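You operate a simulated robot arm through the tools that you are given. There is no shell and no other tool. Be economical: measure what you need, move in short steps, check, and stop when the job is done.

Carry out the task below with a simulated two-armed robot. There is one attempt and no reset: what you move stays moved.

Task
Vent the air from servo 1 by working the hand lever.
Fine: vent open until no bubbles show, then shut; the lever ends locked at STOP.

Only the result counts: the job must be done as asked and must still hold three seconds after the hand-in. Knocking over, shifting, dropping, spilling or breaking anything else fails it.

Robot
Two 6-joint arms with two-finger grippers on one trunk, on a base that drives. Base frame: it is fixed to the floor where the robot stands at the start and does not move with it; the origin is under the middle of the robot, x ahead of it, y to its left, z up. Lengths are in mm, angles in degrees, forces in N, time in s.
The left shoulder is at the start at [70, 176, 1240], the right one opposite. With the tool pointing down near the work surface each hand reaches from about 300 to 620 mm from the robot's upright axis, wherever it stands, measured 20 degrees to its own side. Places, roughly: hand lever [600, -100, 600]; lock bolt [600, 0, 600]; sight glass [800, -100, 800]; vent knob [900, 0, 800]. Payload 2.45 kg a hand.
The tool frame of a hand sits at the grasp point between the pads (the TCP): z along the fingers, y along the line on which they close. The tips reach 26 mm beyond it. Largest opening 96 mm; the body of the gripper starts 69 mm behind the TCP.
Orientation is that of the tool frame in the base frame, as a unit quaternion [w, x, y, z]. With the fingers straight down and closing along the base's y, the tool's x points along the base's -x, its y along +y and its z along -z.

Tools
- The arms move only by the tool servo_tool. It takes "left_rows", "right_rows" or both (then of equal length, played together; a hand with none holds still); each is a list of rows, each an object of numbers (a shift or turn left out is 0, a gripper value left out holds the last): "gripper": the finger opening in cm, from 0 to 9.6; "tx", "ty", "tz": the shift along the tool's x, y, z in units of 20 mm (1.0 is 20 mm); "wx", "wy", "wz": the turn, a rotation vector about the tool's x, y, z in units of 5 degrees (1.0 is 5 degrees). In form: [{"gripper": .., "tx": .., "ty": .., "tz": .., "wx": .., "wy": .., "wz": ..}, ...]. A call has 1 to 8 rows; each row shifts and turns the commanded pose from where the row before left it, along the tool's axes as they then stand. A call with a number of a shift or a turn outside -1 to 1 is refused whole. Each row takes 0.2 s and may step no farther than 50 mm and 8.6 degrees from the row before; otherwise, or with a gripper value out of range, the whole call is refused. A pose out of reach is approached as far as the arm can. The call stops where the force on the tool passes 90 N (or 10 N more than at its start, if that is more) or the arm is blocked; 0.2 s more then pass. The fingers move at their own pace and stop on an object; they squeeze with about 44 N. The grip force told is the motor's: it shows also when the fingers shut on nothing. Time passes only in rows, and 0.2 s behind the last, so rows that do not move let the fingers close. It gives the time, the measured TCP pose, the force on the tool (base axes), the opening and the grip force at its end, in the units of the frame above (readings bear some noise), with the torque about the TCP (base axes, N m) and any sound that the robot's microphone picked up.
- Cameras (640 x 400 px; columns grow to the right, rows downward): "scene" is now at [120.6, 3.4, 1545.6]; the picture's right is [-0.01, -1.00, 0.00], its down [-0.78, 0.01, -0.62] and it looks along [0.62, -0.01, -0.78] (base axes); focal length 268 px, centre (320, 200). "left" rides on the left gripper at [82, -3, -98] in its tool frame; the picture's right is [0.04, 1.00, 0.00], its down [-0.73, 0.03, -0.68] and it looks along [-0.68, 0.03, 0.73] (tool axes); focal length 256 px, centre (320, 200). "right" rides on the right gripper at [82, 3, -98] in its tool frame; the picture's right is [-0.04, 1.00, 0.00], its down [-0.73, -0.03, -0.68] and it looks along [-0.68, -0.03, 0.73] (tool axes); focal length 256 px, centre (320, 200). There is no depth. A picture from a camera that has moved, and an enlarged one, comes with that camera's place and axes in the base frame and with its lens. The place of the scene camera against the robot may be out by one fixed shift of up to 18 mm in any direction.
- get_image(camera): a new picture of that camera. No time passes.
- raise_lower(by): slides the trunk up (or, below 0, down) by that many mm; the arms and the scene camera ride with it, the base frame stays. It gives what a move gives, with no picture.
- base_move(legs): drives the robot by 1 to 6 legs, each [ahead, left, turn to the left] in mm, mm and degrees, along the robot's own axes; the way and the turn of a leg run together, so that a leg with both is an arc; at most 1500 mm and 180 degrees a leg. The arms and the cameras ride along, it lands a little off, and it stops where it bumps. It gives what a move gives.
- aim_head(pan, tilt): turns the head with the scene camera to pan (to the left, within 86 degrees either way) and tilt (down, from -29 to 69), counted from straight ahead of the robot. It gives what a move gives.
- inspect(camera, box): a new picture of the part [left, top, right, bottom] of that camera's present view, enlarged. No time passes.
- job_done(): hands the job in; it is judged then, once.

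Work in short steps. Places have to be worked out from the pictures, the camera data and where the tool is seen: move nearer, look again, correct. Check each grasp and each placing, and mend what went wrong. You have 120 turns and 100 pictures in all, those below and enlarged ones among them. Open the grippers and draw the arms clear of the work before you hand the job in, unless the task says otherwise; then end with one line.

The tools are called after "Emit:" as a command line: name --argument value ..., lists and objects as JSON in quotes. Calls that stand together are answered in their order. servo_tool: Moves the arms, as the interface text tells. Its arguments: {"type":"object","properties":{"left_rows":{"type":"array","items":{"type":"object","properties":{"gripper":{"type":"number"},"tx":{"type":"number"},"ty":{"type":"number"},"tz":{"type":"number"},"wx":{"type":"number"},"wy":{"type":"number"},"wz":{"type":"number"}}}},"right_rows":{"type":"array","items":{"type":"object","properties":{"gripper":{"type":"number"},"tx":{"type":"number"},"ty":{"type":"number"},"tz":{"type":"number"},"wx":{"type":"number"},"wy":{"type":"number"},"wz":{"type":"number"}}}}},"required":[]} The other tools are called the same way: raise_lower (by) slides the trunk up or down; base_move (legs) drives the base; aim_head (pan, tilt) turns the head that bears the scene camera; get_image (camera) takes a picture; inspect (camera, box) takes an enlarged picture of a part of a camera's view; job_done () hands the job in.

At the start:

```text
time: 0.0
left_ee_pos: [599.0, 238.2, 1184.7]
left_orientation: [0.0, 0.001, 1.0, 0.0]
left_ft_force: [-0.1, 0.0, -0.7]
left_ft_torque: [-0.04, 0.01, 0.01]
left_width: 96.4
left_finger_force: 0.0
right_ee_pos: [410.6, -220.9, 1159.8]
right_orientation: [0.0, 0.0, 1.0, 0.0]
right_ft_force: [0.4, 0.8, -0.8]
right_ft_torque: [-0.01, 0.01, 0.03]
right_width: 95.9
right_finger_force: 0.1
trunk travel left (down, up): [-725.0, 115.0]
robot x, y, heading: [2.3, -0.3, 0.2]
head pan, tilt: [-0.8, 51.4]
```

scene: 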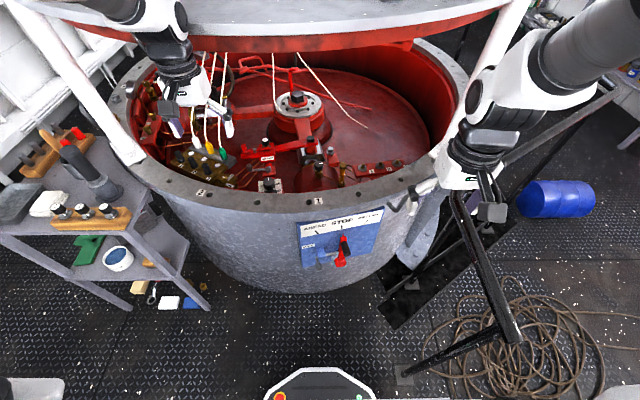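
right: 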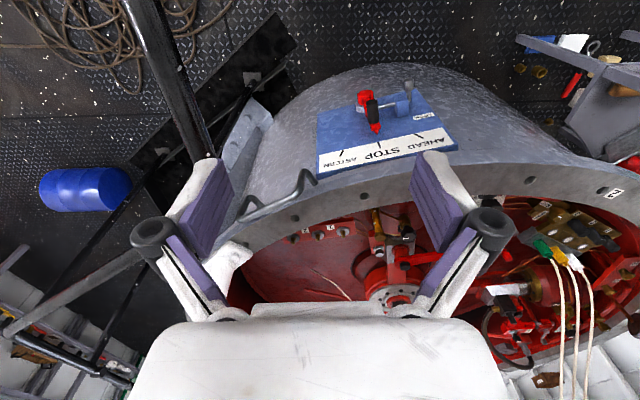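
left: 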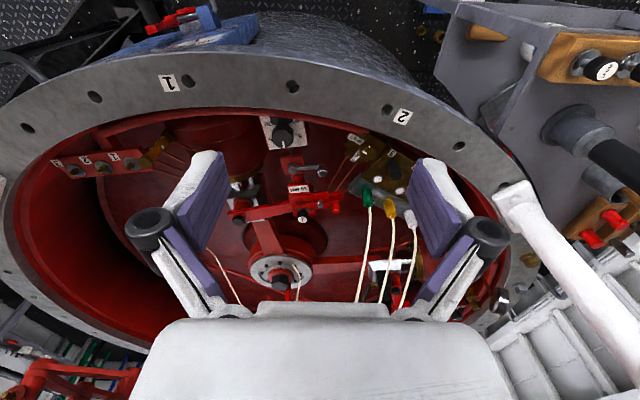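

I see a drum with a lever plate (AHEAD/STOP/ASTERN) on its front. I'll enlarge the plate and the inside of the drum.

Emit:
inspect --camera "scene" --box '[280, 190, 400, 280]'

Emit:
inspect --camera "scene" --box '[130, 60, 450, 210]'

Emit:
inspect --camera "right" --box '[300, 70, 480, 190]'

Emit:
inspect --camera "left" --box '[30, 90, 430, 290]'

```text
4.44 times, centred on (340, 235) of scene
camera zoom: at [120.6, 3.4, 1545.6], right [-0.01, -1.0, 0.0], down [-0.78, 0.01, -0.62], along [0.62, -0.01, -0.78], focal length 1189 px, centre (231, 44)
```

zoom: 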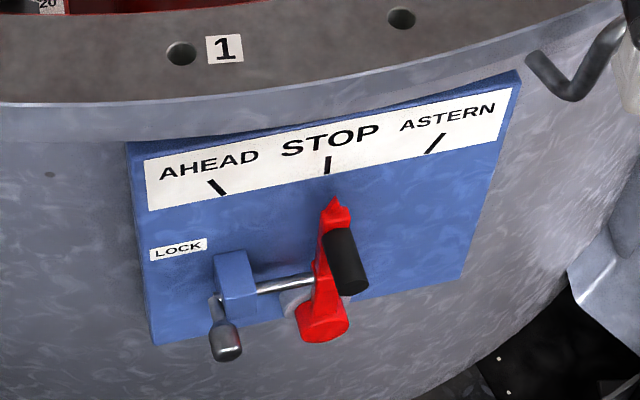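

```text
2.00 times, centred on (290, 135) of scene
camera zoom: at [120.6, 3.4, 1545.6], right [-0.01, -1.0, 0.0], down [-0.78, 0.01, -0.62], along [0.62, -0.01, -0.78], focal length 535 px, centre (380, 330)
```

zoom: 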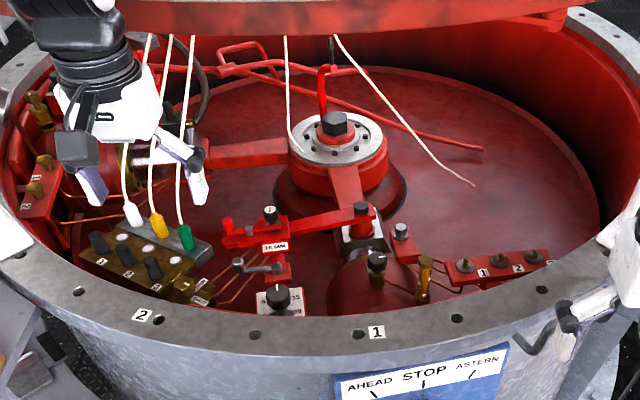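

```text
3.33 times, centred on (390, 130) of right
camera zoom: at [328.4, -218.3, 1258.7], right [0.04, 1.0, 0.0], down [0.73, -0.03, 0.68], along [0.68, -0.03, -0.73], focal length 853 px, centre (87, 433)
```

zoom: 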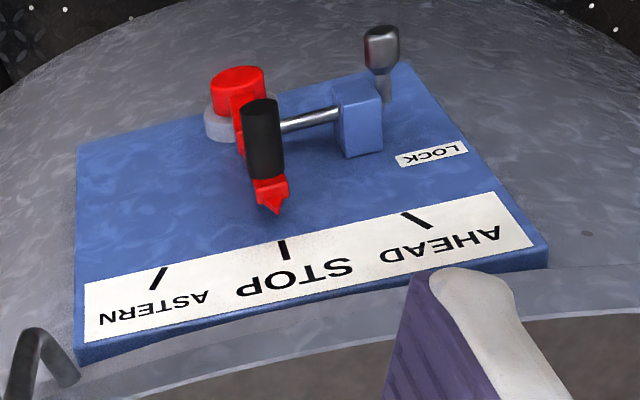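

```text
1.60 times, centred on (230, 190) of left
camera zoom: at [517.8, 236.1, 1283.4], right [-0.04, 1.0, 0.0], down [0.73, 0.03, 0.68], along [0.68, 0.03, -0.73], focal length 410 px, centre (464, 216)
```

zoom: 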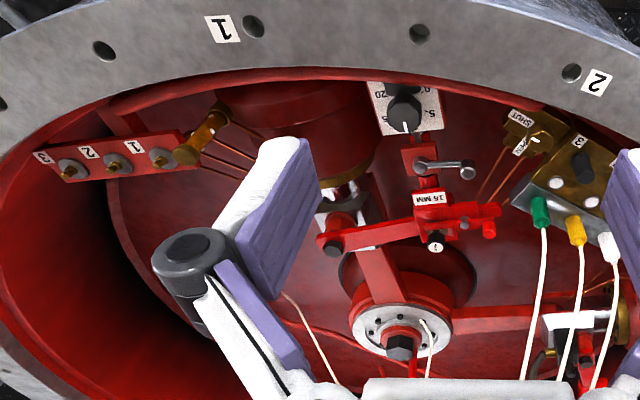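

The plate top triangulates to x≈644, z≈762. By projection the vent knob looks like the black knob behind rim label 1, and the sight glass like the brass tube to its right. I'll bring the right hand camera closer.

Emit:
servo_tool --right_rows '[{"tx": -0.8, "ty": 0.7, "tz": 0.8}, {"tx": -0.8, "ty": 0.7, "tz": 0.8}, {"tx": -0.8, "ty": 0.7, "tz": 0.8}, {"tx": -0.8, "ty": 0.7, "tz": 0.8}, {"tx": -0.8, "ty": 0.7, "tz": 0.8}, {"tx": -0.8, "ty": 0.7, "tz": 0.8}, {"tx": -0.8, "ty": 0.7, "tz": 0.8}]'

Emit:
get_image --camera "right"

Emit:
get_image --camera "scene"

```text
time: 1.6
left_ee_pos: [601.2, 238.7, 1185.5]
left_orientation: [0.0, 0.0, 1.0, 0.0]
left_ft_force: [-0.3, 0.5, 0.4]
left_ft_torque: [-0.02, 0.04, 0.03]
left_width: 96.3
left_finger_force: 0.0
right_ee_pos: [530.2, -133.2, 1058.4]
right_orientation: [0.003, 0.021, 0.999, 0.027]
right_ft_force: [0.1, 0.0, 0.1]
right_ft_torque: [0.01, -0.01, -0.01]
right_width: 95.9
right_finger_force: 0.0
trunk travel left (down, up): [-725.0, 115.0]
robot x, y, heading: [0.1, -2.2, 0.1]
head pan, tilt: [-0.8, 51.4]
```

```text
92 pictures are left
camera right: at [448.0, -133.2, 1156.3], right [0.08, 1.0, 0.05], down [0.73, -0.1, 0.68], along [0.68, -0.02, -0.73], focal length 256 px, centre (320, 200)
```

right: 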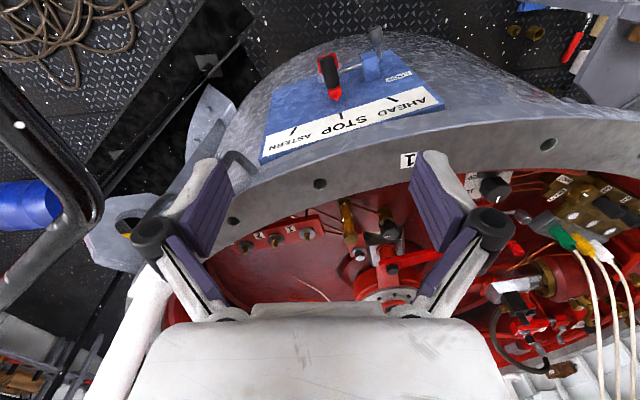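

```text
91 pictures are left
camera scene: at [122.7, 4.0, 1545.4], right [-0.01, -1.0, 0.0], down [-0.78, 0.01, -0.62], along [0.62, -0.01, -0.78], focal length 268 px, centre (320, 200)
```

scene: 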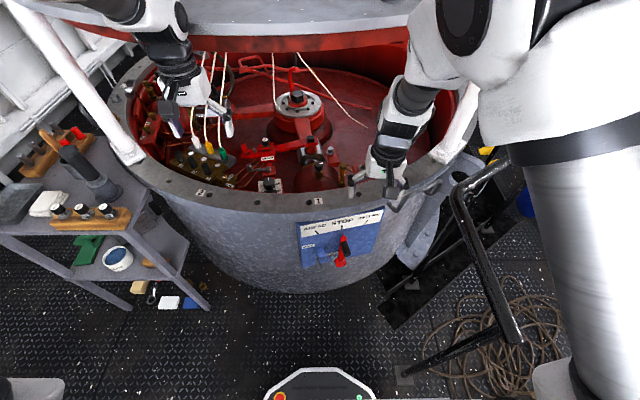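

The vent and glass are visible in the right camera, so I'll enlarge them.

Emit:
inspect --camera "right" --box '[320, 170, 440, 290]'

Emit:
inspect --camera "scene" --box '[240, 120, 400, 220]'

Emit:
inspect --camera "right" --box '[270, 10, 450, 150]'

```text
3.33 times, centred on (380, 230) of right
camera zoom: at [448.0, -133.2, 1156.3], right [0.08, 1.0, 0.05], down [0.73, -0.1, 0.68], along [0.68, -0.02, -0.73], focal length 853 px, centre (120, 100)
```

zoom: 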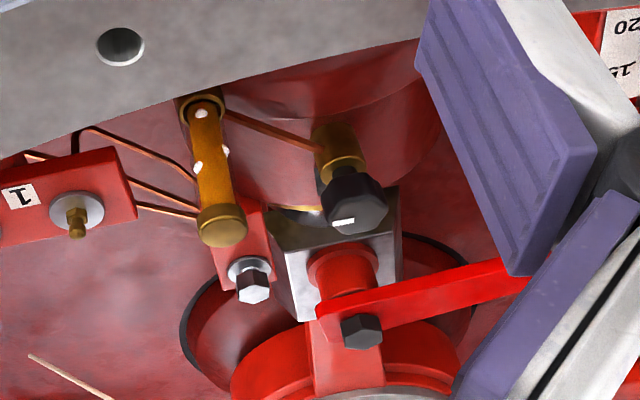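

```text
4.00 times, centred on (320, 170) of scene
camera zoom: at [122.7, 4.0, 1545.4], right [-0.01, -1.0, 0.0], down [-0.78, 0.01, -0.62], along [0.62, -0.01, -0.78], focal length 1070 px, centre (320, 320)
```

zoom: 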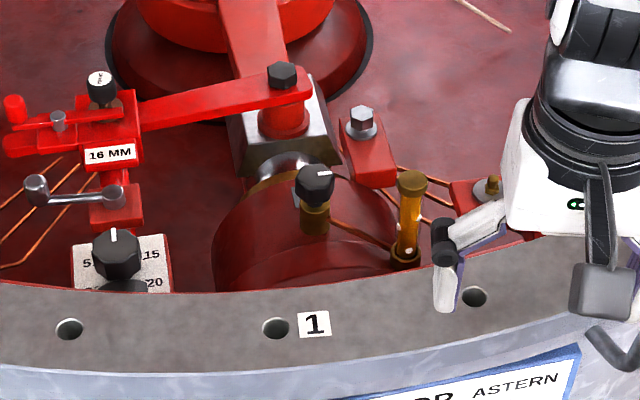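

```text
2.86 times, centred on (360, 80) of right
camera zoom: at [448.0, -133.2, 1156.3], right [0.08, 1.0, 0.05], down [0.73, -0.1, 0.68], along [0.68, -0.02, -0.73], focal length 731 px, centre (206, 543)
```

zoom: 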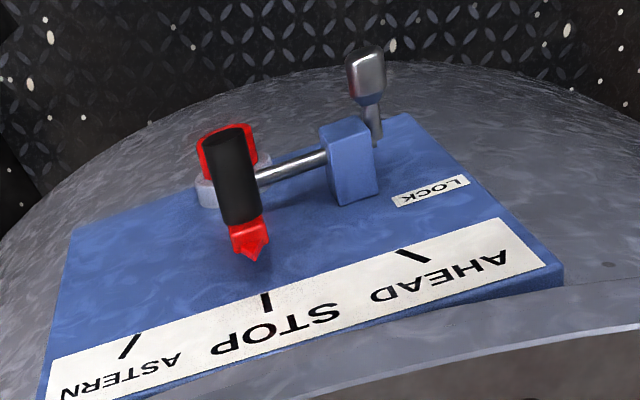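

The vent knob top triangulates to ≈(873,-3,818). The lever grip runs from (577,-103,648) to (630,-97,640), and the bolt handle ball is at ≈(562,-2,578). I'll retract both hands before driving closer.

Emit:
servo_tool --right_rows '[{"tx": 1, "ty": -0.5, "tz": -0.8}, {"tx": 1, "ty": -0.5, "tz": -0.8}, {"tx": 1, "ty": -0.5, "tz": -0.8}, {"tx": 1, "ty": -0.5, "tz": -0.8}, {"tx": 1, "ty": -0.5}, {"tx": 1, "ty": -0.5}, {"tx": 1, "ty": -0.5}, {"tx": 1, "ty": -0.5}]' --left_rows '[{"tx": 1}, {"tx": 1}, {"tx": 1}, {"tx": 1}, {"tx": 1}, {"tx": 1}, {"tx": 1}, {"tx": 1}]'

Emit:
servo_tool --left_rows '[{"tx": 1}, {"tx": 1}, {"tx": 1}]'

Emit:
aim_head --pan 0 --tilt 69

Emit:
get_image --camera "scene"

Emit:
aim_head --pan 0 --tilt 20

Emit:
get_image --camera "scene"

```text
time: 3.4
left_ee_pos: [437.6, 241.0, 1186.6]
left_orientation: [0.002, 0.0, 1.0, 0.001]
left_ft_force: [-0.5, 0.1, -0.3]
left_ft_torque: [0.01, -0.04, 0.0]
left_width: 96.0
left_finger_force: 0.1
right_ee_pos: [361.6, -203.2, 1113.8]
right_orientation: [0.001, 0.0, 1.0, 0.0]
right_ft_force: [-0.4, -1.0, 0.3]
right_ft_torque: [-0.01, -0.03, -0.01]
right_width: 96.2
right_finger_force: 0.1
trunk travel left (down, up): [-725.0, 115.0]
robot x, y, heading: [-2.8, -3.3, -0.2]
head pan, tilt: [-0.8, 51.4]
```

```text
time: 4.2
left_ee_pos: [390.7, 241.2, 1177.4]
left_orientation: [0.0, 0.0, 1.0, 0.001]
left_ft_force: [0.5, 0.2, 0.4]
left_ft_torque: [-0.02, 0.01, -0.01]
left_width: 96.1
left_finger_force: 0.1
left hand out of reach, approached as far as the arm can: row 3
right_ee_pos: [364.4, -203.5, 1111.9]
right_orientation: [-0.001, 0.0, 1.0, 0.0]
right_ft_force: [1.2, -0.9, -1.2]
right_ft_torque: [0.02, 0.0, -0.01]
right_width: 96.0
right_finger_force: 0.1
trunk travel left (down, up): [-725.0, 115.0]
robot x, y, heading: [-1.1, -0.6, 0.2]
head pan, tilt: [-0.8, 51.4]
```

```text
time: 5.0
left_ee_pos: [389.6, 241.3, 1177.0]
left_orientation: [0.0, 0.0, 1.0, 0.0]
left_ft_force: [-0.7, 1.2, 0.0]
left_ft_torque: [0.0, 0.01, 0.01]
left_width: 96.2
left_finger_force: 0.2
right_ee_pos: [362.9, -202.9, 1112.1]
right_orientation: [0.0, 0.0, 1.0, 0.0]
right_ft_force: [0.0, 0.9, -0.2]
right_ft_torque: [0.01, 0.01, -0.02]
right_width: 96.0
right_finger_force: 0.1
trunk travel left (down, up): [-725.0, 115.0]
robot x, y, heading: [-0.1, 1.6, -0.0]
head pan, tilt: [0.0, 68.8]
```

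```text
87 pictures are left
camera scene: at [100.7, 4.4, 1525.5], right [0.0, -1.0, 0.0], down [-0.93, 0.0, -0.36], along [0.36, 0.0, -0.93], focal length 268 px, centre (320, 200)
```

scene: 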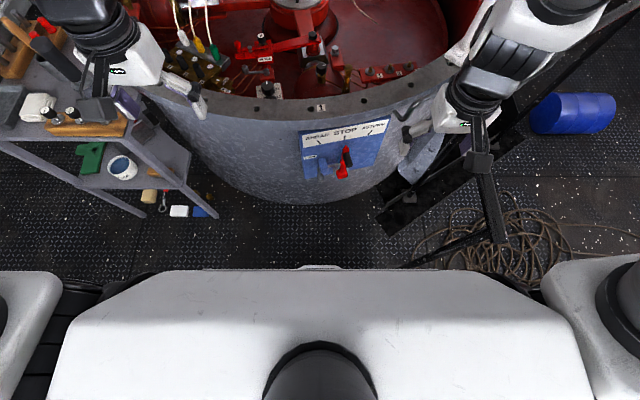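

```text
time: 6.2
left_ee_pos: [390.0, 241.2, 1177.0]
left_orientation: [0.0, 0.0, 1.0, 0.0]
left_ft_force: [-1.0, 0.2, -0.6]
left_ft_torque: [0.0, 0.0, -0.04]
left_width: 96.2
left_finger_force: 0.1
right_ee_pos: [363.4, -201.5, 1113.0]
right_orientation: [0.001, 0.0, 1.0, 0.0]
right_ft_force: [0.7, 0.5, 0.2]
right_ft_torque: [0.02, 0.0, 0.02]
right_width: 96.0
right_finger_force: 0.1
trunk travel left (down, up): [-725.0, 115.0]
robot x, y, heading: [-1.2, -2.3, -0.1]
head pan, tilt: [0.0, 20.0]
```

```text
86 pictures are left
camera scene: at [137.9, 4.4, 1592.9], right [0.0, -1.0, 0.0], down [-0.34, 0.0, -0.94], along [0.94, 0.0, -0.34], focal length 268 px, centre (320, 200)
```

scene: 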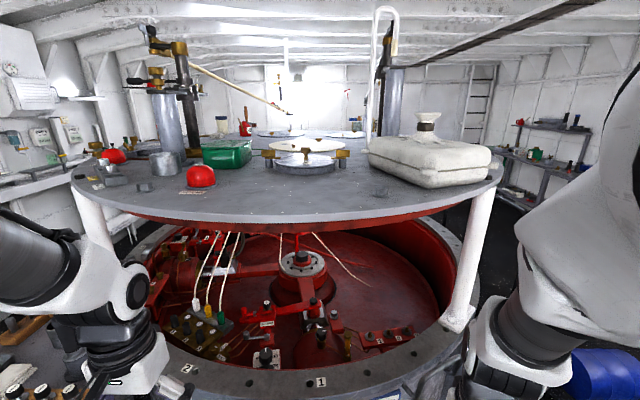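

Both arms are clear: the lid edge is at about x 920, z 1250, and the shelf is at y>500. I'll drive ahead 220 mm in two legs.

Emit:
base_move --legs '[[120, 0, 0], [100, 0, 0]]'

Emit:
aim_head --pan 0 --tilt 60

Emit:
get_image --camera "scene"

```text
time: 8.2
left_ee_pos: [613.6, 239.5, 1177.6]
left_orientation: [0.0, 0.001, 1.0, -0.001]
left_ft_force: [-0.8, -0.2, -0.9]
left_ft_torque: [0.01, -0.01, 0.0]
left_width: 95.8
left_finger_force: 0.2
right_ee_pos: [585.7, -203.3, 1112.1]
right_orientation: [0.001, 0.0, 1.0, 0.0]
right_ft_force: [-0.6, 0.2, 0.7]
right_ft_torque: [0.0, 0.03, -0.01]
right_width: 95.9
right_finger_force: 0.1
trunk travel left (down, up): [-725.0, 115.0]
robot x, y, heading: [222.6, -0.9, -0.0]
head pan, tilt: [0.0, 20.0]
```

```text
time: 9.2
left_ee_pos: [612.8, 240.3, 1176.8]
left_orientation: [0.0, 0.0, 1.0, 0.0]
left_ft_force: [-0.4, -0.7, 0.6]
left_ft_torque: [-0.01, -0.03, 0.01]
left_width: 96.2
left_finger_force: 0.0
right_ee_pos: [585.5, -202.1, 1111.1]
right_orientation: [0.0, 0.001, 1.0, -0.001]
right_ft_force: [0.0, -0.7, 0.8]
right_ft_torque: [0.02, -0.02, -0.03]
right_width: 95.9
right_finger_force: 0.0
trunk travel left (down, up): [-725.0, 115.0]
robot x, y, heading: [222.5, 1.1, -0.1]
head pan, tilt: [0.0, 60.0]
```

```text
85 pictures are left
camera scene: at [333.6, 4.1, 1534.9], right [0.0, -1.0, 0.0], down [-0.87, 0.0, -0.5], along [0.5, 0.0, -0.87], focal length 268 px, centre (320, 200)
```

scene: 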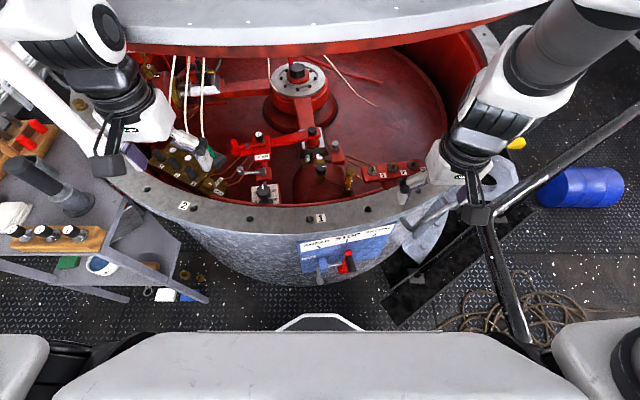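

The robot fits, with its base front at ≈x 475. The lid appears to be at z≈1350–1400 above the drum, so I'll lower the trunk 200 mm to get the arms well under it.

Emit:
raise_lower --by -200

Emit:
aim_head --pan 0 --tilt 48

Emit:
get_image --camera "scene"

Emit:
get_image --camera "left"

```text
time: 11.4
left_ee_pos: [613.3, 241.0, 977.2]
left_orientation: [0.0, 0.001, 1.0, -0.001]
left_ft_force: [0.4, -0.5, 1.0]
left_ft_torque: [0.0, -0.04, 0.0]
left_width: 96.1
left_finger_force: 0.0
right_ee_pos: [584.7, -202.4, 912.4]
right_orientation: [-0.001, 0.001, 1.0, 0.001]
right_ft_force: [-0.2, -0.2, -0.1]
right_ft_torque: [-0.02, 0.0, -0.03]
right_width: 96.0
right_finger_force: 0.2
trunk travel left (down, up): [-525.0, 315.0]
robot x, y, heading: [223.0, 0.7, -0.3]
head pan, tilt: [0.0, 60.0]
```

```text
time: 12.2
left_ee_pos: [613.1, 239.5, 977.7]
left_orientation: [-0.001, 0.0, 1.0, 0.0]
left_ft_force: [0.8, 0.3, 0.7]
left_ft_torque: [-0.02, -0.01, -0.01]
left_width: 96.1
left_finger_force: 0.0
right_ee_pos: [585.4, -204.5, 912.8]
right_orientation: [0.0, 0.001, 1.0, 0.0]
right_ft_force: [0.0, -1.0, -1.4]
right_ft_torque: [0.0, -0.01, -0.01]
right_width: 96.2
right_finger_force: 0.1
trunk travel left (down, up): [-525.0, 315.0]
robot x, y, heading: [221.7, 0.2, -0.1]
head pan, tilt: [0.0, 48.0]
```

```text
84 pictures are left
camera scene: at [345.6, 4.1, 1350.1], right [0.0, -1.0, 0.0], down [-0.74, 0.0, -0.67], along [0.67, 0.0, -0.74], focal length 268 px, centre (320, 200)
```

scene: 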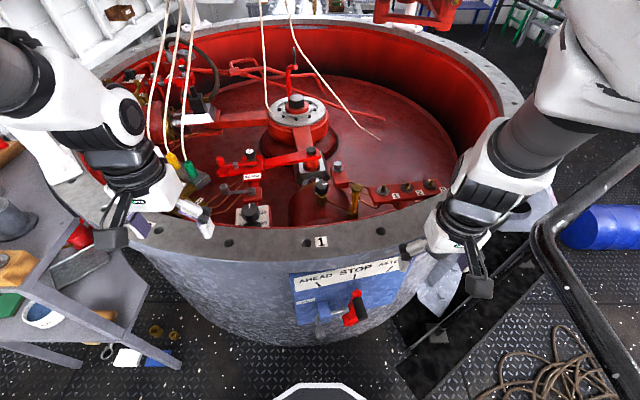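

```text
83 pictures are left
camera left: at [531.9, 238.0, 1075.0], right [-0.04, 1.0, 0.0], down [0.73, 0.03, 0.68], along [0.68, 0.03, -0.73], focal length 256 px, centre (320, 200)
```

left: 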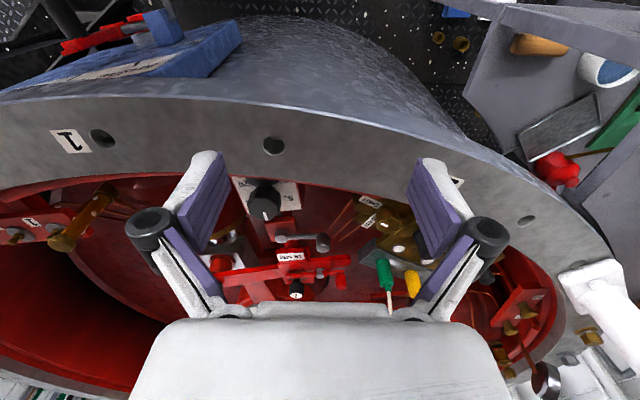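

The view is good. I'll bring the left hand over the vent knob at constant height (z≈977), away from the cords.

Emit:
servo_tool --left_rows '[{"ty": -1, "tx": -0.5}, {"ty": -1, "tx": -0.5}, {"ty": -1, "tx": -0.5}, {"ty": -1, "tx": -0.5}, {"ty": -1, "tx": -0.5}, {"ty": -1, "tx": -0.5}, {"ty": -1, "tx": -0.5}, {"ty": -1, "tx": -0.5}]'

Emit:
servo_tool --left_rows '[{"ty": -0.5, "tx": -0.8}, {"ty": -0.5, "tx": -0.8}, {"ty": -0.5, "tx": -0.8}, {"ty": -0.5, "tx": -0.8}, {"ty": -0.5, "tx": -0.8}, {"ty": -0.5, "tx": -0.8}, {"ty": -0.5, "tx": -0.8}, {"ty": -0.5, "tx": -0.8}]'

Emit:
get_image --camera "left"

Emit:
get_image --camera "scene"

```text
time: 13.9
left_ee_pos: [716.2, 124.7, 1000.1]
left_orientation: [0.009, -0.01, 1.0, -0.027]
left_ft_force: [-0.6, -0.1, -0.5]
left_ft_torque: [0.02, 0.03, 0.03]
left_width: 96.3
left_finger_force: 0.1
left hand out of reach, approached as far as the arm can: row 6, 7, 8
right_ee_pos: [585.1, -202.4, 911.9]
right_orientation: [0.0, 0.001, 1.0, 0.0]
right_ft_force: [-0.3, -0.1, 0.6]
right_ft_torque: [-0.01, -0.02, 0.0]
right_width: 96.1
right_finger_force: 0.0
trunk travel left (down, up): [-525.0, 315.0]
robot x, y, heading: [221.8, -2.0, -0.2]
head pan, tilt: [0.0, 48.0]
```

```text
time: 15.9
left_ee_pos: [848.3, 88.3, 987.9]
left_orientation: [-0.009, -0.032, 0.999, -0.029]
left_ft_force: [0.7, 0.2, -0.1]
left_ft_torque: [0.03, -0.01, 0.01]
left_width: 96.0
left_finger_force: 0.1
left hand out of reach, approached as far as the arm can: row 1, 4
right_ee_pos: [589.5, -187.5, 914.7]
right_orientation: [-0.001, -0.008, 1.0, -0.002]
right_ft_force: [0.3, 0.1, 0.2]
right_ft_torque: [-0.02, 0.02, 0.0]
right_width: 95.7
right_finger_force: 0.0
trunk travel left (down, up): [-525.0, 315.0]
robot x, y, heading: [221.7, 1.9, 0.8]
head pan, tilt: [0.0, 48.0]
stopped in row 8 (left hand): the arm was blocked; the commanded pose is now the measured one
```

```text
82 pictures are left
camera left: at [769.6, 85.7, 1087.1], right [-0.1, 0.99, -0.06], down [0.74, 0.11, 0.66], along [0.66, 0.03, -0.75], focal length 256 px, centre (320, 200)
```

left: 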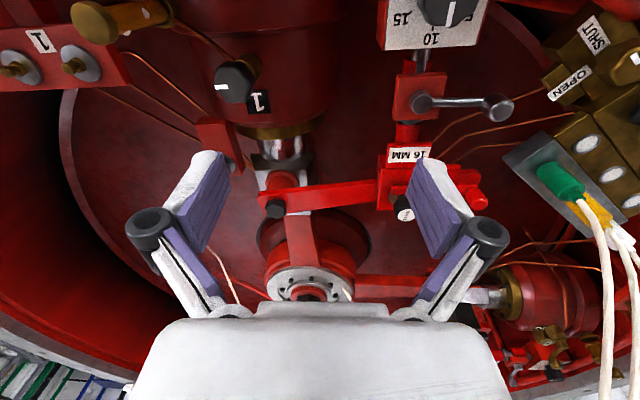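

```text
81 pictures are left
camera scene: at [345.9, 18.2, 1351.3], right [0.01, -1.0, 0.01], down [-0.74, -0.01, -0.67], along [0.67, 0.0, -0.74], focal length 268 px, centre (320, 200)
```

scene: 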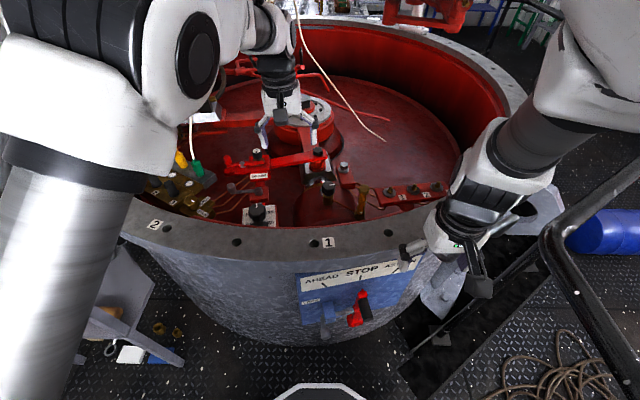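

The left arm was blocked and the base yawed slightly, so something touched up-arm. I'll look at the arm with the head raised.

Emit:
aim_head --pan 15 --tilt 10

Emit:
get_image --camera "scene"

Emit:
get_image --camera "right"

```text
time: 17.0
left_ee_pos: [851.2, 86.6, 988.4]
left_orientation: [-0.006, -0.03, 0.999, -0.03]
left_ft_force: [0.6, -0.8, 0.1]
left_ft_torque: [-0.02, 0.02, 0.02]
left_width: 96.2
left_finger_force: 0.0
right_ee_pos: [588.6, -188.5, 913.4]
right_orientation: [-0.001, -0.006, 1.0, -0.003]
right_ft_force: [0.0, 0.1, 0.7]
right_ft_torque: [0.0, 0.01, -0.01]
right_width: 96.0
right_finger_force: 0.0
trunk travel left (down, up): [-525.0, 315.0]
robot x, y, heading: [222.2, 6.1, 0.7]
head pan, tilt: [15.0, 10.0]
```

```text
80 pictures are left
camera scene: at [357.4, 43.8, 1408.7], right [0.27, -0.96, 0.01], down [-0.17, -0.05, -0.98], along [0.95, 0.26, -0.18], focal length 268 px, centre (320, 200)
```

scene: 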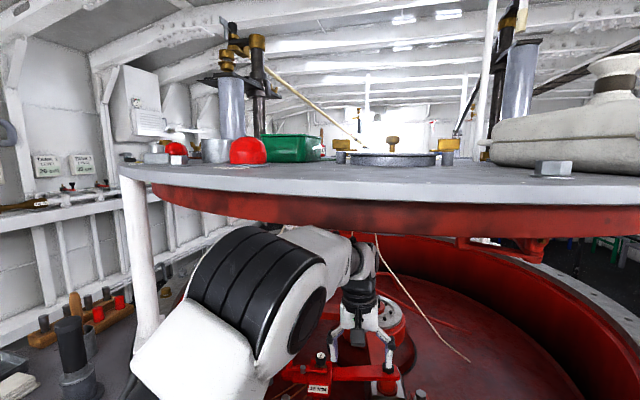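

```text
79 pictures are left
camera right: at [507.6, -185.6, 1011.9], right [0.03, 1.0, -0.01], down [0.73, -0.02, 0.68], along [0.68, -0.02, -0.73], focal length 256 px, centre (320, 200)
```

right: 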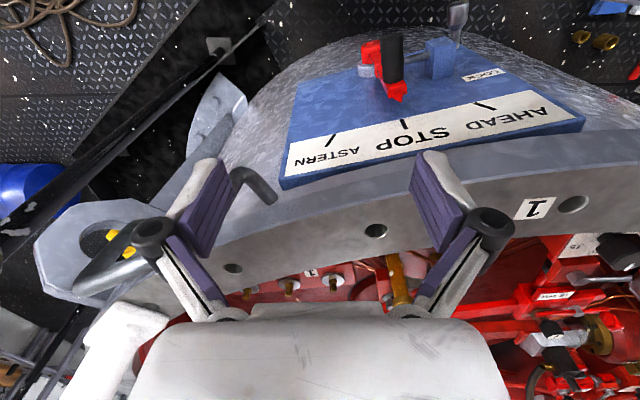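

The left elbow met the red underside of the lid (z≈1300). I'll back the left hand off a bit, raise the right hand, and lower the trunk another 80 mm.

Emit:
servo_tool --left_rows '[{"tx": 1}, {"tx": 1}, {"tx": 0.5}, {}]' --right_rows '[{"tz": -1}, {"tz": -1}, {"tz": -1}, {"tz": -1}]'

Emit:
raise_lower --by -80

Emit:
get_image --camera "scene"

Emit:
get_image --camera "left"

```text
time: 18.0
left_ee_pos: [811.4, 96.3, 985.2]
left_orientation: [-0.018, -0.051, 0.997, -0.057]
left_ft_force: [0.2, 0.0, 0.2]
left_ft_torque: [0.0, 0.0, -0.03]
left_width: 96.1
left_finger_force: 0.1
right_ee_pos: [618.0, -196.7, 967.7]
right_orientation: [-0.003, -0.005, 1.0, -0.001]
right_ft_force: [-0.8, 0.5, -0.3]
right_ft_torque: [0.03, -0.03, -0.01]
right_width: 96.1
right_finger_force: 0.0
right hand out of reach, approached as far as the arm can: row 2, 3, 4
trunk travel left (down, up): [-525.0, 315.0]
robot x, y, heading: [222.2, 3.1, 0.8]
head pan, tilt: [15.0, 10.0]
```

```text
time: 19.2
left_ee_pos: [807.6, 93.9, 921.7]
left_orientation: [-0.004, -0.05, 0.997, -0.057]
left_ft_force: [-0.9, -0.1, -0.6]
left_ft_torque: [0.01, 0.03, 0.0]
left_width: 96.1
left_finger_force: 0.1
right_ee_pos: [611.1, -198.4, 890.8]
right_orientation: [-0.001, -0.006, 1.0, 0.001]
right_ft_force: [-0.3, -1.1, -0.1]
right_ft_torque: [0.0, -0.03, -0.01]
right_width: 96.1
right_finger_force: 0.0
trunk travel left (down, up): [-445.0, 395.0]
robot x, y, heading: [221.7, 3.0, 0.6]
head pan, tilt: [15.0, 10.0]
```

```text
78 pictures are left
camera scene: at [356.7, 34.5, 1329.3], right [0.27, -0.96, 0.0], down [-0.17, -0.05, -0.98], along [0.95, 0.27, -0.17], focal length 268 px, centre (320, 200)
```

scene: 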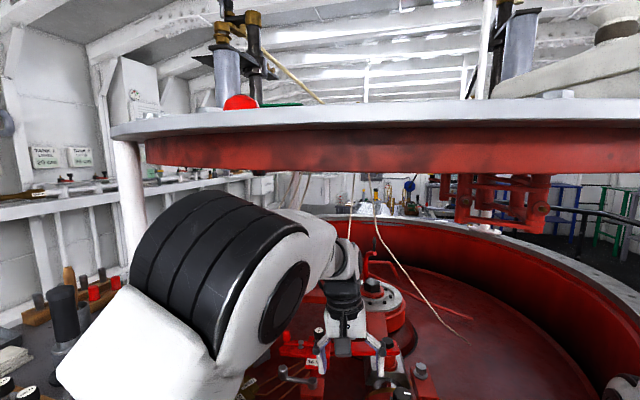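

```text
77 pictures are left
camera left: at [727.0, 94.7, 1020.8], right [-0.14, 0.98, -0.11], down [0.73, 0.18, 0.66], along [0.67, 0.01, -0.74], focal length 256 px, centre (320, 200)
```

left: 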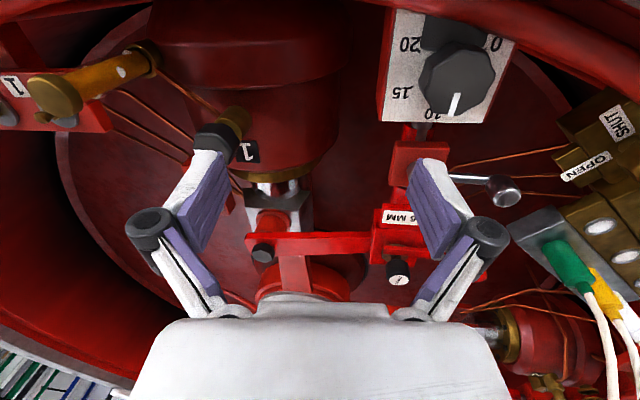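

The arm is now well below the lid. I'll correct the hand's tilt and move it above the knob (≈865,-5), staying at z≈915.

Emit:
servo_tool --left_rows '[{"wx": -1, "wz": 0.6}, {"wx": -0.3, "wz": 0.55}, {"tx": -0.48, "ty": -0.82}, {"tx": -0.48, "ty": -0.82}, {"tx": -0.48, "ty": -0.82}, {"tx": -0.48, "ty": -0.82}, {"tx": -0.48, "ty": -0.82}, {"tx": -0.48, "ty": -0.82}]'

Emit:
get_image --camera "left"

Emit:
aim_head --pan 0 --tilt 42

Emit:
get_image --camera "scene"

```text
time: 21.0
left_ee_pos: [892.8, 23.3, 913.7]
left_orientation: [-0.007, 0.017, 0.999, 0.028]
left_ft_force: [0.6, -0.4, -0.3]
left_ft_torque: [0.0, 0.01, 0.04]
left_width: 95.8
left_finger_force: 0.0
left hand out of reach, approached as far as the arm can: row 1, 2, 3, 4, 5, 6, 7, 8
right_ee_pos: [612.8, -199.4, 892.4]
right_orientation: [-0.001, -0.006, 1.0, 0.0]
right_ft_force: [0.2, 0.0, 0.0]
right_ft_torque: [0.0, 0.01, -0.02]
right_width: 96.0
right_finger_force: 0.1
trunk travel left (down, up): [-445.0, 395.0]
robot x, y, heading: [220.7, 3.6, 0.6]
head pan, tilt: [15.0, 10.0]
```

```text
76 pictures are left
camera left: at [812.6, 18.6, 1013.4], right [-0.01, 1.0, 0.06], down [0.74, -0.03, 0.67], along [0.67, 0.05, -0.74], focal length 256 px, centre (320, 200)
```

left: 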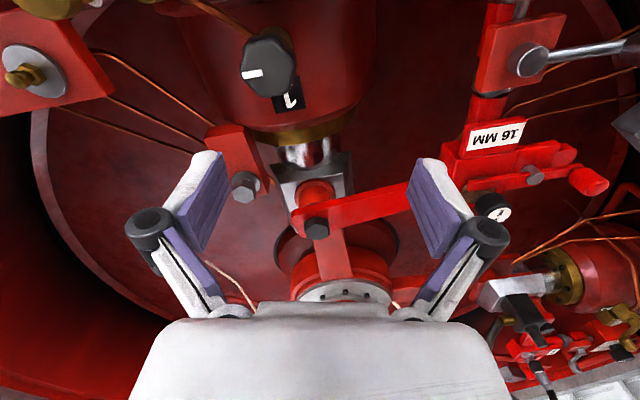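

```text
time: 21.9
left_ee_pos: [891.7, 25.0, 915.5]
left_orientation: [-0.008, 0.017, 0.999, 0.027]
left_ft_force: [0.0, 0.0, 0.2]
left_ft_torque: [0.02, -0.03, 0.0]
left_width: 96.2
left_finger_force: 0.0
right_ee_pos: [611.5, -197.8, 890.8]
right_orientation: [-0.001, -0.006, 1.0, 0.0]
right_ft_force: [-0.2, -0.7, -0.2]
right_ft_torque: [0.02, 0.0, -0.02]
right_width: 95.9
right_finger_force: 0.0
trunk travel left (down, up): [-445.0, 395.0]
robot x, y, heading: [223.8, 6.9, 0.6]
head pan, tilt: [0.0, 42.0]
```

```text
75 pictures are left
camera scene: at [350.8, 10.3, 1278.7], right [0.01, -1.0, 0.0], down [-0.67, -0.01, -0.74], along [0.74, 0.01, -0.67], focal length 268 px, centre (320, 200)
```

scene: 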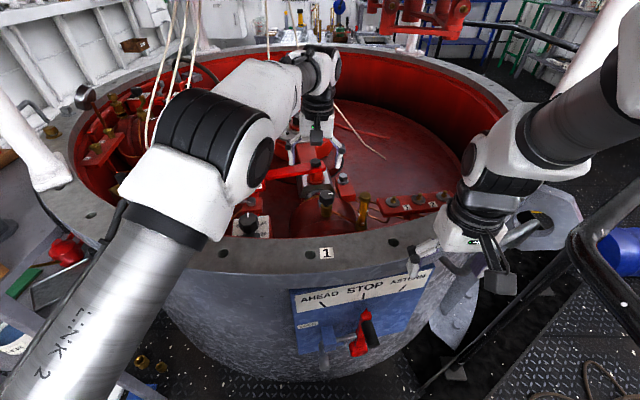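

The knob is beyond clean reach from here, since the IK is compromising. I'll retract the hand a little, shift the base 40 ahead and 60 to the right so the vent sits more on the left arm's own side, then look.

Emit:
servo_tool --left_rows '[{"tx": 1}, {"tx": 1}, {"tx": 1}]'

Emit:
base_move --legs '[[0, -60, 0], [40, 0, 0]]'

Emit:
get_image --camera "scene"

```text
time: 22.9
left_ee_pos: [847.9, 63.7, 853.4]
left_orientation: [-0.071, 0.01, 0.997, 0.016]
left_ft_force: [-0.6, -0.8, -0.3]
left_ft_torque: [0.0, 0.01, 0.02]
left_width: 95.9
left_finger_force: 0.1
left hand out of reach, approached as far as the arm can: row 1, 2, 3
right_ee_pos: [611.2, -198.5, 890.8]
right_orientation: [-0.001, -0.005, 1.0, 0.0]
right_ft_force: [0.4, -1.0, -0.5]
right_ft_torque: [-0.02, 0.03, 0.0]
right_width: 96.1
right_finger_force: 0.2
trunk travel left (down, up): [-445.0, 395.0]
robot x, y, heading: [224.0, 4.0, 0.4]
head pan, tilt: [0.0, 42.0]
stopped in row 3 (left hand): the arm was blocked; the commanded pose is now the measured one
```

```text
time: 24.4
left_ee_pos: [882.6, -2.9, 858.8]
left_orientation: [-0.067, 0.011, 0.998, 0.018]
left_ft_force: [-0.5, 0.2, -1.1]
left_ft_torque: [0.01, 0.01, -0.02]
left_width: 96.2
left_finger_force: 0.1
right_ee_pos: [638.7, -263.8, 891.1]
right_orientation: [-0.006, -0.003, 1.0, 0.001]
right_ft_force: [-62.6, -9.8, -15.5]
right_ft_torque: [1.39, -0.08, -2.88]
right_width: 93.8
right_finger_force: 0.1
trunk travel left (down, up): [-445.0, 395.0]
robot x, y, heading: [260.7, -56.5, 0.3]
head pan, tilt: [0.0, 42.0]
```

```text
74 pictures are left
camera scene: at [381.7, -55.2, 1279.3], right [0.01, -1.0, 0.0], down [-0.66, 0.0, -0.75], along [0.75, 0.01, -0.66], focal length 268 px, centre (320, 200)
```

scene: 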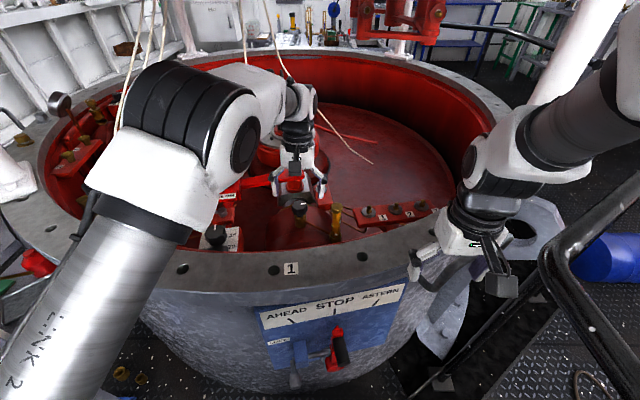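

The right fingers press on something ahead (−62 N), likely the rim hook. I'll back the right hand off at once, up and rearward.

Emit:
servo_tool --right_rows '[{"tx": 1}, {"tx": 1}, {"tx": 1, "tz": -0.5}, {"tx": 0.5, "tz": -0.5}]'

Emit:
get_image --camera "right"

Emit:
get_image --camera "left"

```text
time: 25.4
left_ee_pos: [887.9, -0.8, 854.8]
left_orientation: [-0.07, 0.012, 0.997, 0.016]
left_ft_force: [0.3, -0.5, -0.3]
left_ft_torque: [0.02, 0.01, 0.02]
left_width: 96.1
left_finger_force: 0.1
right_ee_pos: [615.3, -271.1, 863.9]
right_orientation: [-0.009, -0.003, 1.0, 0.001]
right_ft_force: [0.3, 0.4, -0.3]
right_ft_torque: [-0.01, -0.01, -0.03]
right_width: 96.2
right_finger_force: 0.1
right hand out of reach, approached as far as the arm can: row 1, 2, 3, 4
trunk travel left (down, up): [-445.0, 395.0]
robot x, y, heading: [260.5, -56.1, 0.5]
head pan, tilt: [0.0, 42.0]
```

```text
73 pictures are left
camera right: at [534.5, -269.1, 964.0], right [0.03, 1.0, 0.0], down [0.75, -0.03, 0.66], along [0.66, -0.02, -0.75], focal length 256 px, centre (320, 200)
```

right: 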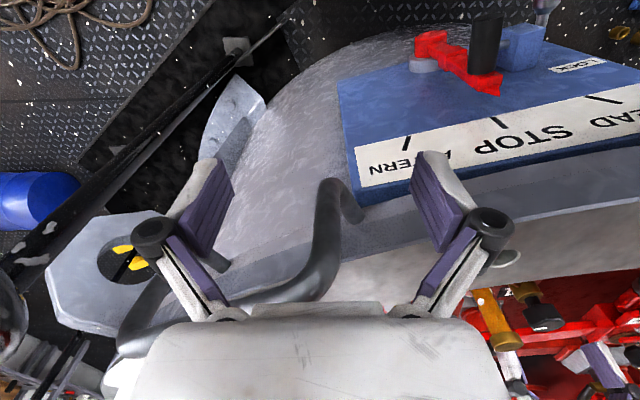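

```text
72 pictures are left
camera left: at [821.7, -4.5, 962.4], right [-0.01, 1.0, 0.04], down [0.82, -0.01, 0.57], along [0.57, 0.04, -0.82], focal length 256 px, centre (320, 200)
```

left: 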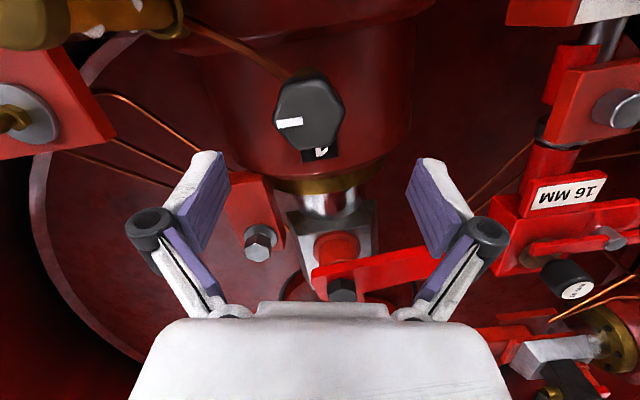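

The right hand is free again. The left hand sits near the knob, which triangulates to (864,-5). I'll level the left hand and move it back over the knob at z≈860.

Emit:
servo_tool --left_rows '[{"wy": -0.8, "wx": 0.2, "tz": -0.3}, {"wy": -0.8, "wx": 0.2, "tz": -0.2}, {"tx": 0.4}, {"tx": 0.4}, {"tx": 0.3, "ty": -0.2}, {}]'

Emit:
get_image --camera "left"

```text
time: 27.0
left_ee_pos: [867.7, 19.7, 829.6]
left_orientation: [-0.041, -0.01, 0.999, -0.024]
left_ft_force: [0.0, 0.4, 0.4]
left_ft_torque: [-0.01, -0.01, -0.02]
left_width: 96.0
left_finger_force: 0.2
left hand out of reach, approached as far as the arm can: row 5
right_ee_pos: [614.2, -271.1, 862.7]
right_orientation: [-0.009, -0.002, 1.0, 0.0]
right_ft_force: [0.1, 0.7, 0.1]
right_ft_torque: [-0.02, 0.0, -0.01]
right_width: 96.2
right_finger_force: 0.1
trunk travel left (down, up): [-445.0, 395.0]
robot x, y, heading: [261.8, -55.2, 0.2]
head pan, tilt: [0.0, 42.0]
stopped in row 6 (left hand): the arm was blocked; the commanded pose is now the measured one
```

```text
71 pictures are left
camera left: at [795.9, 20.5, 933.5], right [-0.06, 1.0, -0.04], down [0.79, 0.07, 0.61], along [0.62, 0.0, -0.79], focal length 256 px, centre (320, 200)
```

left: 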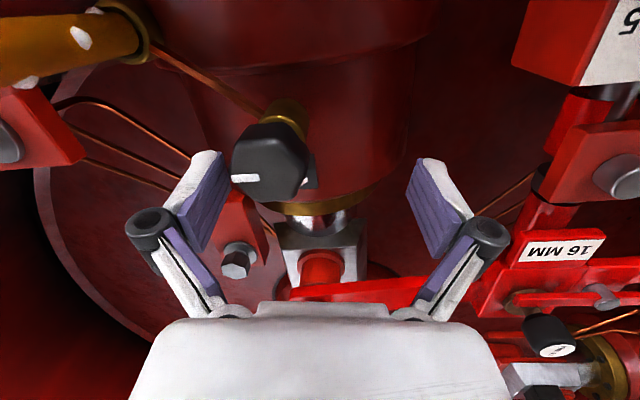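

Blocked again, so I'll check what the left arm touches.

Emit:
aim_head --pan 25 --tilt 12

Emit:
get_image --camera "scene"

Emit:
aim_head --pan 35 --tilt 50

Emit:
get_image --camera "scene"

```text
time: 27.9
left_ee_pos: [868.1, 18.7, 829.5]
left_orientation: [-0.042, -0.008, 0.999, -0.024]
left_ft_force: [1.4, 0.8, -0.2]
left_ft_torque: [0.0, 0.0, -0.01]
left_width: 96.1
left_finger_force: 0.0
right_ee_pos: [613.9, -270.5, 863.9]
right_orientation: [-0.009, -0.002, 1.0, 0.001]
right_ft_force: [0.1, 0.3, -0.6]
right_ft_torque: [0.0, 0.0, 0.01]
right_width: 95.8
right_finger_force: 0.0
trunk travel left (down, up): [-445.0, 395.0]
robot x, y, heading: [263.5, -55.8, 0.6]
head pan, tilt: [25.0, 12.0]
```

```text
70 pictures are left
camera scene: at [391.1, -13.1, 1325.9], right [0.43, -0.9, 0.0], down [-0.19, -0.09, -0.98], along [0.88, 0.42, -0.21], focal length 268 px, centre (320, 200)
```

scene: 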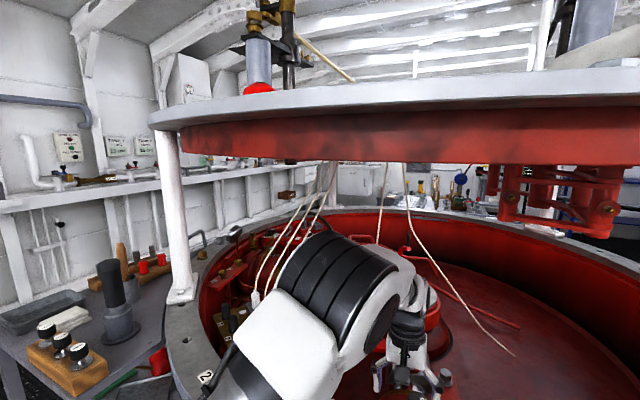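

```text
time: 29.0
left_ee_pos: [869.3, 18.6, 830.4]
left_orientation: [-0.04, -0.01, 0.999, -0.023]
left_ft_force: [-0.9, 0.0, -0.1]
left_ft_torque: [-0.01, -0.03, -0.01]
left_width: 95.9
left_finger_force: 0.1
right_ee_pos: [614.0, -271.1, 863.8]
right_orientation: [-0.009, -0.003, 1.0, 0.0]
right_ft_force: [0.1, 0.3, 0.0]
right_ft_torque: [0.04, -0.02, -0.02]
right_width: 95.9
right_finger_force: 0.0
trunk travel left (down, up): [-445.0, 395.0]
robot x, y, heading: [260.2, -56.4, 0.6]
head pan, tilt: [35.0, 50.0]
```

```text
69 pictures are left
camera scene: at [369.7, -8.5, 1267.5], right [0.58, -0.81, 0.0], down [-0.62, -0.44, -0.64], along [0.52, 0.37, -0.77], focal length 268 px, centre (320, 200)
```

scene: 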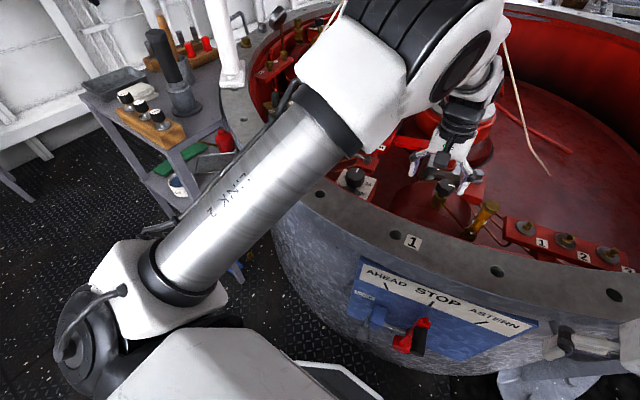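

The arm touches nothing visible. The pattern is that hands can't reach inward of about 15° azimuth, as "20 degrees to its own side" suggested. New plan: use the right hand for the vent with the base turned about 20° left. First I'll raise the trunk 50 and withdraw the left hand outward.

Emit:
raise_lower --by 50

Emit:
servo_tool --left_rows '[{"ty": 0.8, "tx": 0.5}, {"ty": 0.8, "tx": 0.5}, {"ty": 0.8, "tx": 0.5}, {"ty": 0.8, "tx": 0.7}, {"ty": 0.8, "tx": 0.9}, {"ty": 0.8, "tx": 1}, {"ty": 0.8, "tx": 1}, {"ty": 0.8, "tx": 1}]'

```text
time: 29.9
left_ee_pos: [869.4, 18.8, 880.1]
left_orientation: [-0.04, -0.009, 0.999, -0.024]
left_ft_force: [0.3, -0.2, 0.7]
left_ft_torque: [0.0, -0.01, 0.0]
left_width: 96.3
left_finger_force: 0.2
right_ee_pos: [614.1, -270.5, 914.4]
right_orientation: [-0.01, -0.003, 1.0, 0.0]
right_ft_force: [0.2, 0.5, -0.8]
right_ft_torque: [0.05, -0.01, 0.0]
right_width: 96.0
right_finger_force: 0.0
trunk travel left (down, up): [-495.0, 345.0]
robot x, y, heading: [259.9, -58.9, 0.5]
head pan, tilt: [35.0, 50.0]
```

```text
time: 31.7
left_ee_pos: [744.0, 143.4, 885.5]
left_orientation: [-0.04, -0.006, 0.999, -0.022]
left_ft_force: [0.5, 0.3, 0.4]
left_ft_torque: [-0.02, -0.05, -0.04]
left_width: 96.0
left_finger_force: 0.0
right_ee_pos: [613.3, -270.1, 912.8]
right_orientation: [-0.01, -0.003, 1.0, 0.0]
right_ft_force: [0.7, 0.2, -0.3]
right_ft_torque: [0.0, 0.0, 0.0]
right_width: 96.1
right_finger_force: 0.0
trunk travel left (down, up): [-495.0, 345.0]
robot x, y, heading: [263.4, -53.2, 0.4]
head pan, tilt: [35.0, 50.0]
```

The left hand moves freely now. I'll retract it further to ~(640,145).

Emit:
servo_tool --left_rows '[{"tx": 1, "wx": -0.5, "wy": -0.9}, {"tx": 1}, {"tx": 1}, {"tx": 1}, {"tx": 1}]'

Emit:
aim_head --pan -20 --tilt 50

Emit:
get_image --camera "scene"

```text
time: 32.9
left_ee_pos: [643.2, 139.6, 885.1]
left_orientation: [-0.001, -0.007, 1.0, 0.0]
left_ft_force: [-0.3, 0.4, -0.1]
left_ft_torque: [0.0, 0.0, 0.0]
left_width: 96.1
left_finger_force: 0.1
right_ee_pos: [614.0, -270.5, 914.0]
right_orientation: [-0.01, -0.002, 1.0, 0.001]
right_ft_force: [-0.4, 1.1, 0.3]
right_ft_torque: [0.01, -0.03, 0.0]
right_width: 96.0
right_finger_force: 0.0
trunk travel left (down, up): [-495.0, 345.0]
robot x, y, heading: [265.1, -59.9, 0.5]
head pan, tilt: [35.0, 50.0]
```

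```text
time: 34.1
left_ee_pos: [644.8, 141.8, 885.4]
left_orientation: [-0.001, -0.007, 1.0, 0.0]
left_ft_force: [-1.0, -0.2, 0.9]
left_ft_torque: [0.02, 0.0, 0.0]
left_width: 95.8
left_finger_force: 0.1
right_ee_pos: [614.2, -270.4, 913.6]
right_orientation: [-0.01, -0.003, 1.0, 0.0]
right_ft_force: [-0.1, 0.3, -0.1]
right_ft_torque: [-0.02, 0.01, -0.01]
right_width: 95.9
right_finger_force: 0.1
trunk travel left (down, up): [-495.0, 345.0]
robot x, y, heading: [260.2, -53.9, 0.6]
head pan, tilt: [-20.0, 50.0]
```

```text
68 pictures are left
camera scene: at [379.4, -78.8, 1317.4], right [-0.33, -0.94, 0.0], down [-0.72, 0.26, -0.64], along [0.61, -0.21, -0.77], focal length 268 px, centre (320, 200)
```

scene: 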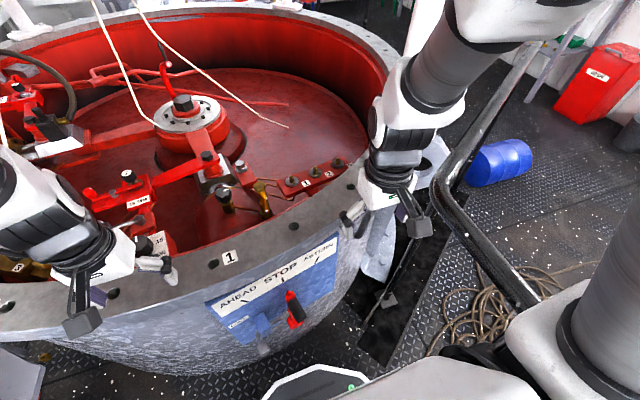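

The rail is close to the right arm, so moving left and turning left clears it. I'll shift the base 62 mm left, then turn 20° left.

Emit:
base_move --legs '[[-5, 62, 0], [0, 0, 20]]'

Emit:
aim_head --pan -15 --tilt 48

Emit:
get_image --camera "scene"

```text
time: 36.2
left_ee_pos: [545.9, 324.0, 884.3]
left_orientation: [-0.001, -0.184, 0.983, 0.0]
left_ft_force: [0.2, -0.8, -0.3]
left_ft_torque: [0.01, -0.05, 0.02]
left_width: 95.9
left_finger_force: 0.2
right_ee_pos: [660.9, -72.7, 914.0]
right_orientation: [-0.01, -0.18, 0.984, -0.001]
right_ft_force: [-0.1, 0.4, 0.6]
right_ft_torque: [-0.03, 0.0, 0.01]
right_width: 95.9
right_finger_force: 0.0
trunk travel left (down, up): [-495.0, 345.0]
robot x, y, heading: [258.6, 3.0, 20.5]
head pan, tilt: [-20.0, 50.0]
```

```text
time: 36.9
left_ee_pos: [546.0, 322.8, 884.6]
left_orientation: [-0.001, -0.184, 0.983, 0.0]
left_ft_force: [0.1, 0.5, -0.1]
left_ft_torque: [-0.01, 0.03, 0.0]
left_width: 96.2
left_finger_force: 0.0
right_ee_pos: [660.4, -73.4, 913.5]
right_orientation: [-0.01, -0.18, 0.984, -0.002]
right_ft_force: [-0.3, 0.0, -0.7]
right_ft_torque: [0.01, -0.02, 0.03]
right_width: 96.0
right_finger_force: 0.0
trunk travel left (down, up): [-495.0, 345.0]
robot x, y, heading: [256.2, 8.8, 20.9]
head pan, tilt: [-15.0, 48.0]
```

```text
67 pictures are left
camera scene: at [376.6, 33.9, 1320.1], right [0.1, -0.99, 0.0], down [-0.74, -0.08, -0.67], along [0.67, 0.07, -0.74], focal length 268 px, centre (320, 200)
```

scene: 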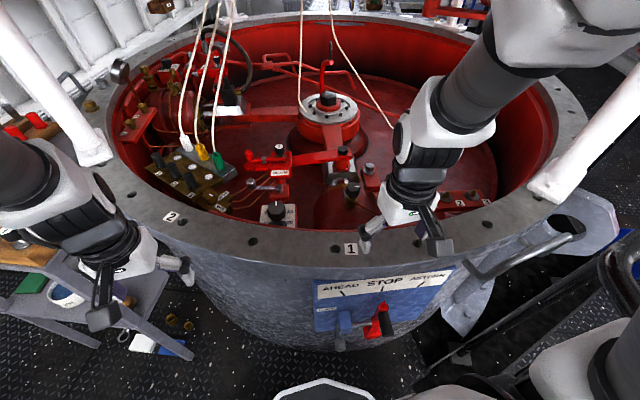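

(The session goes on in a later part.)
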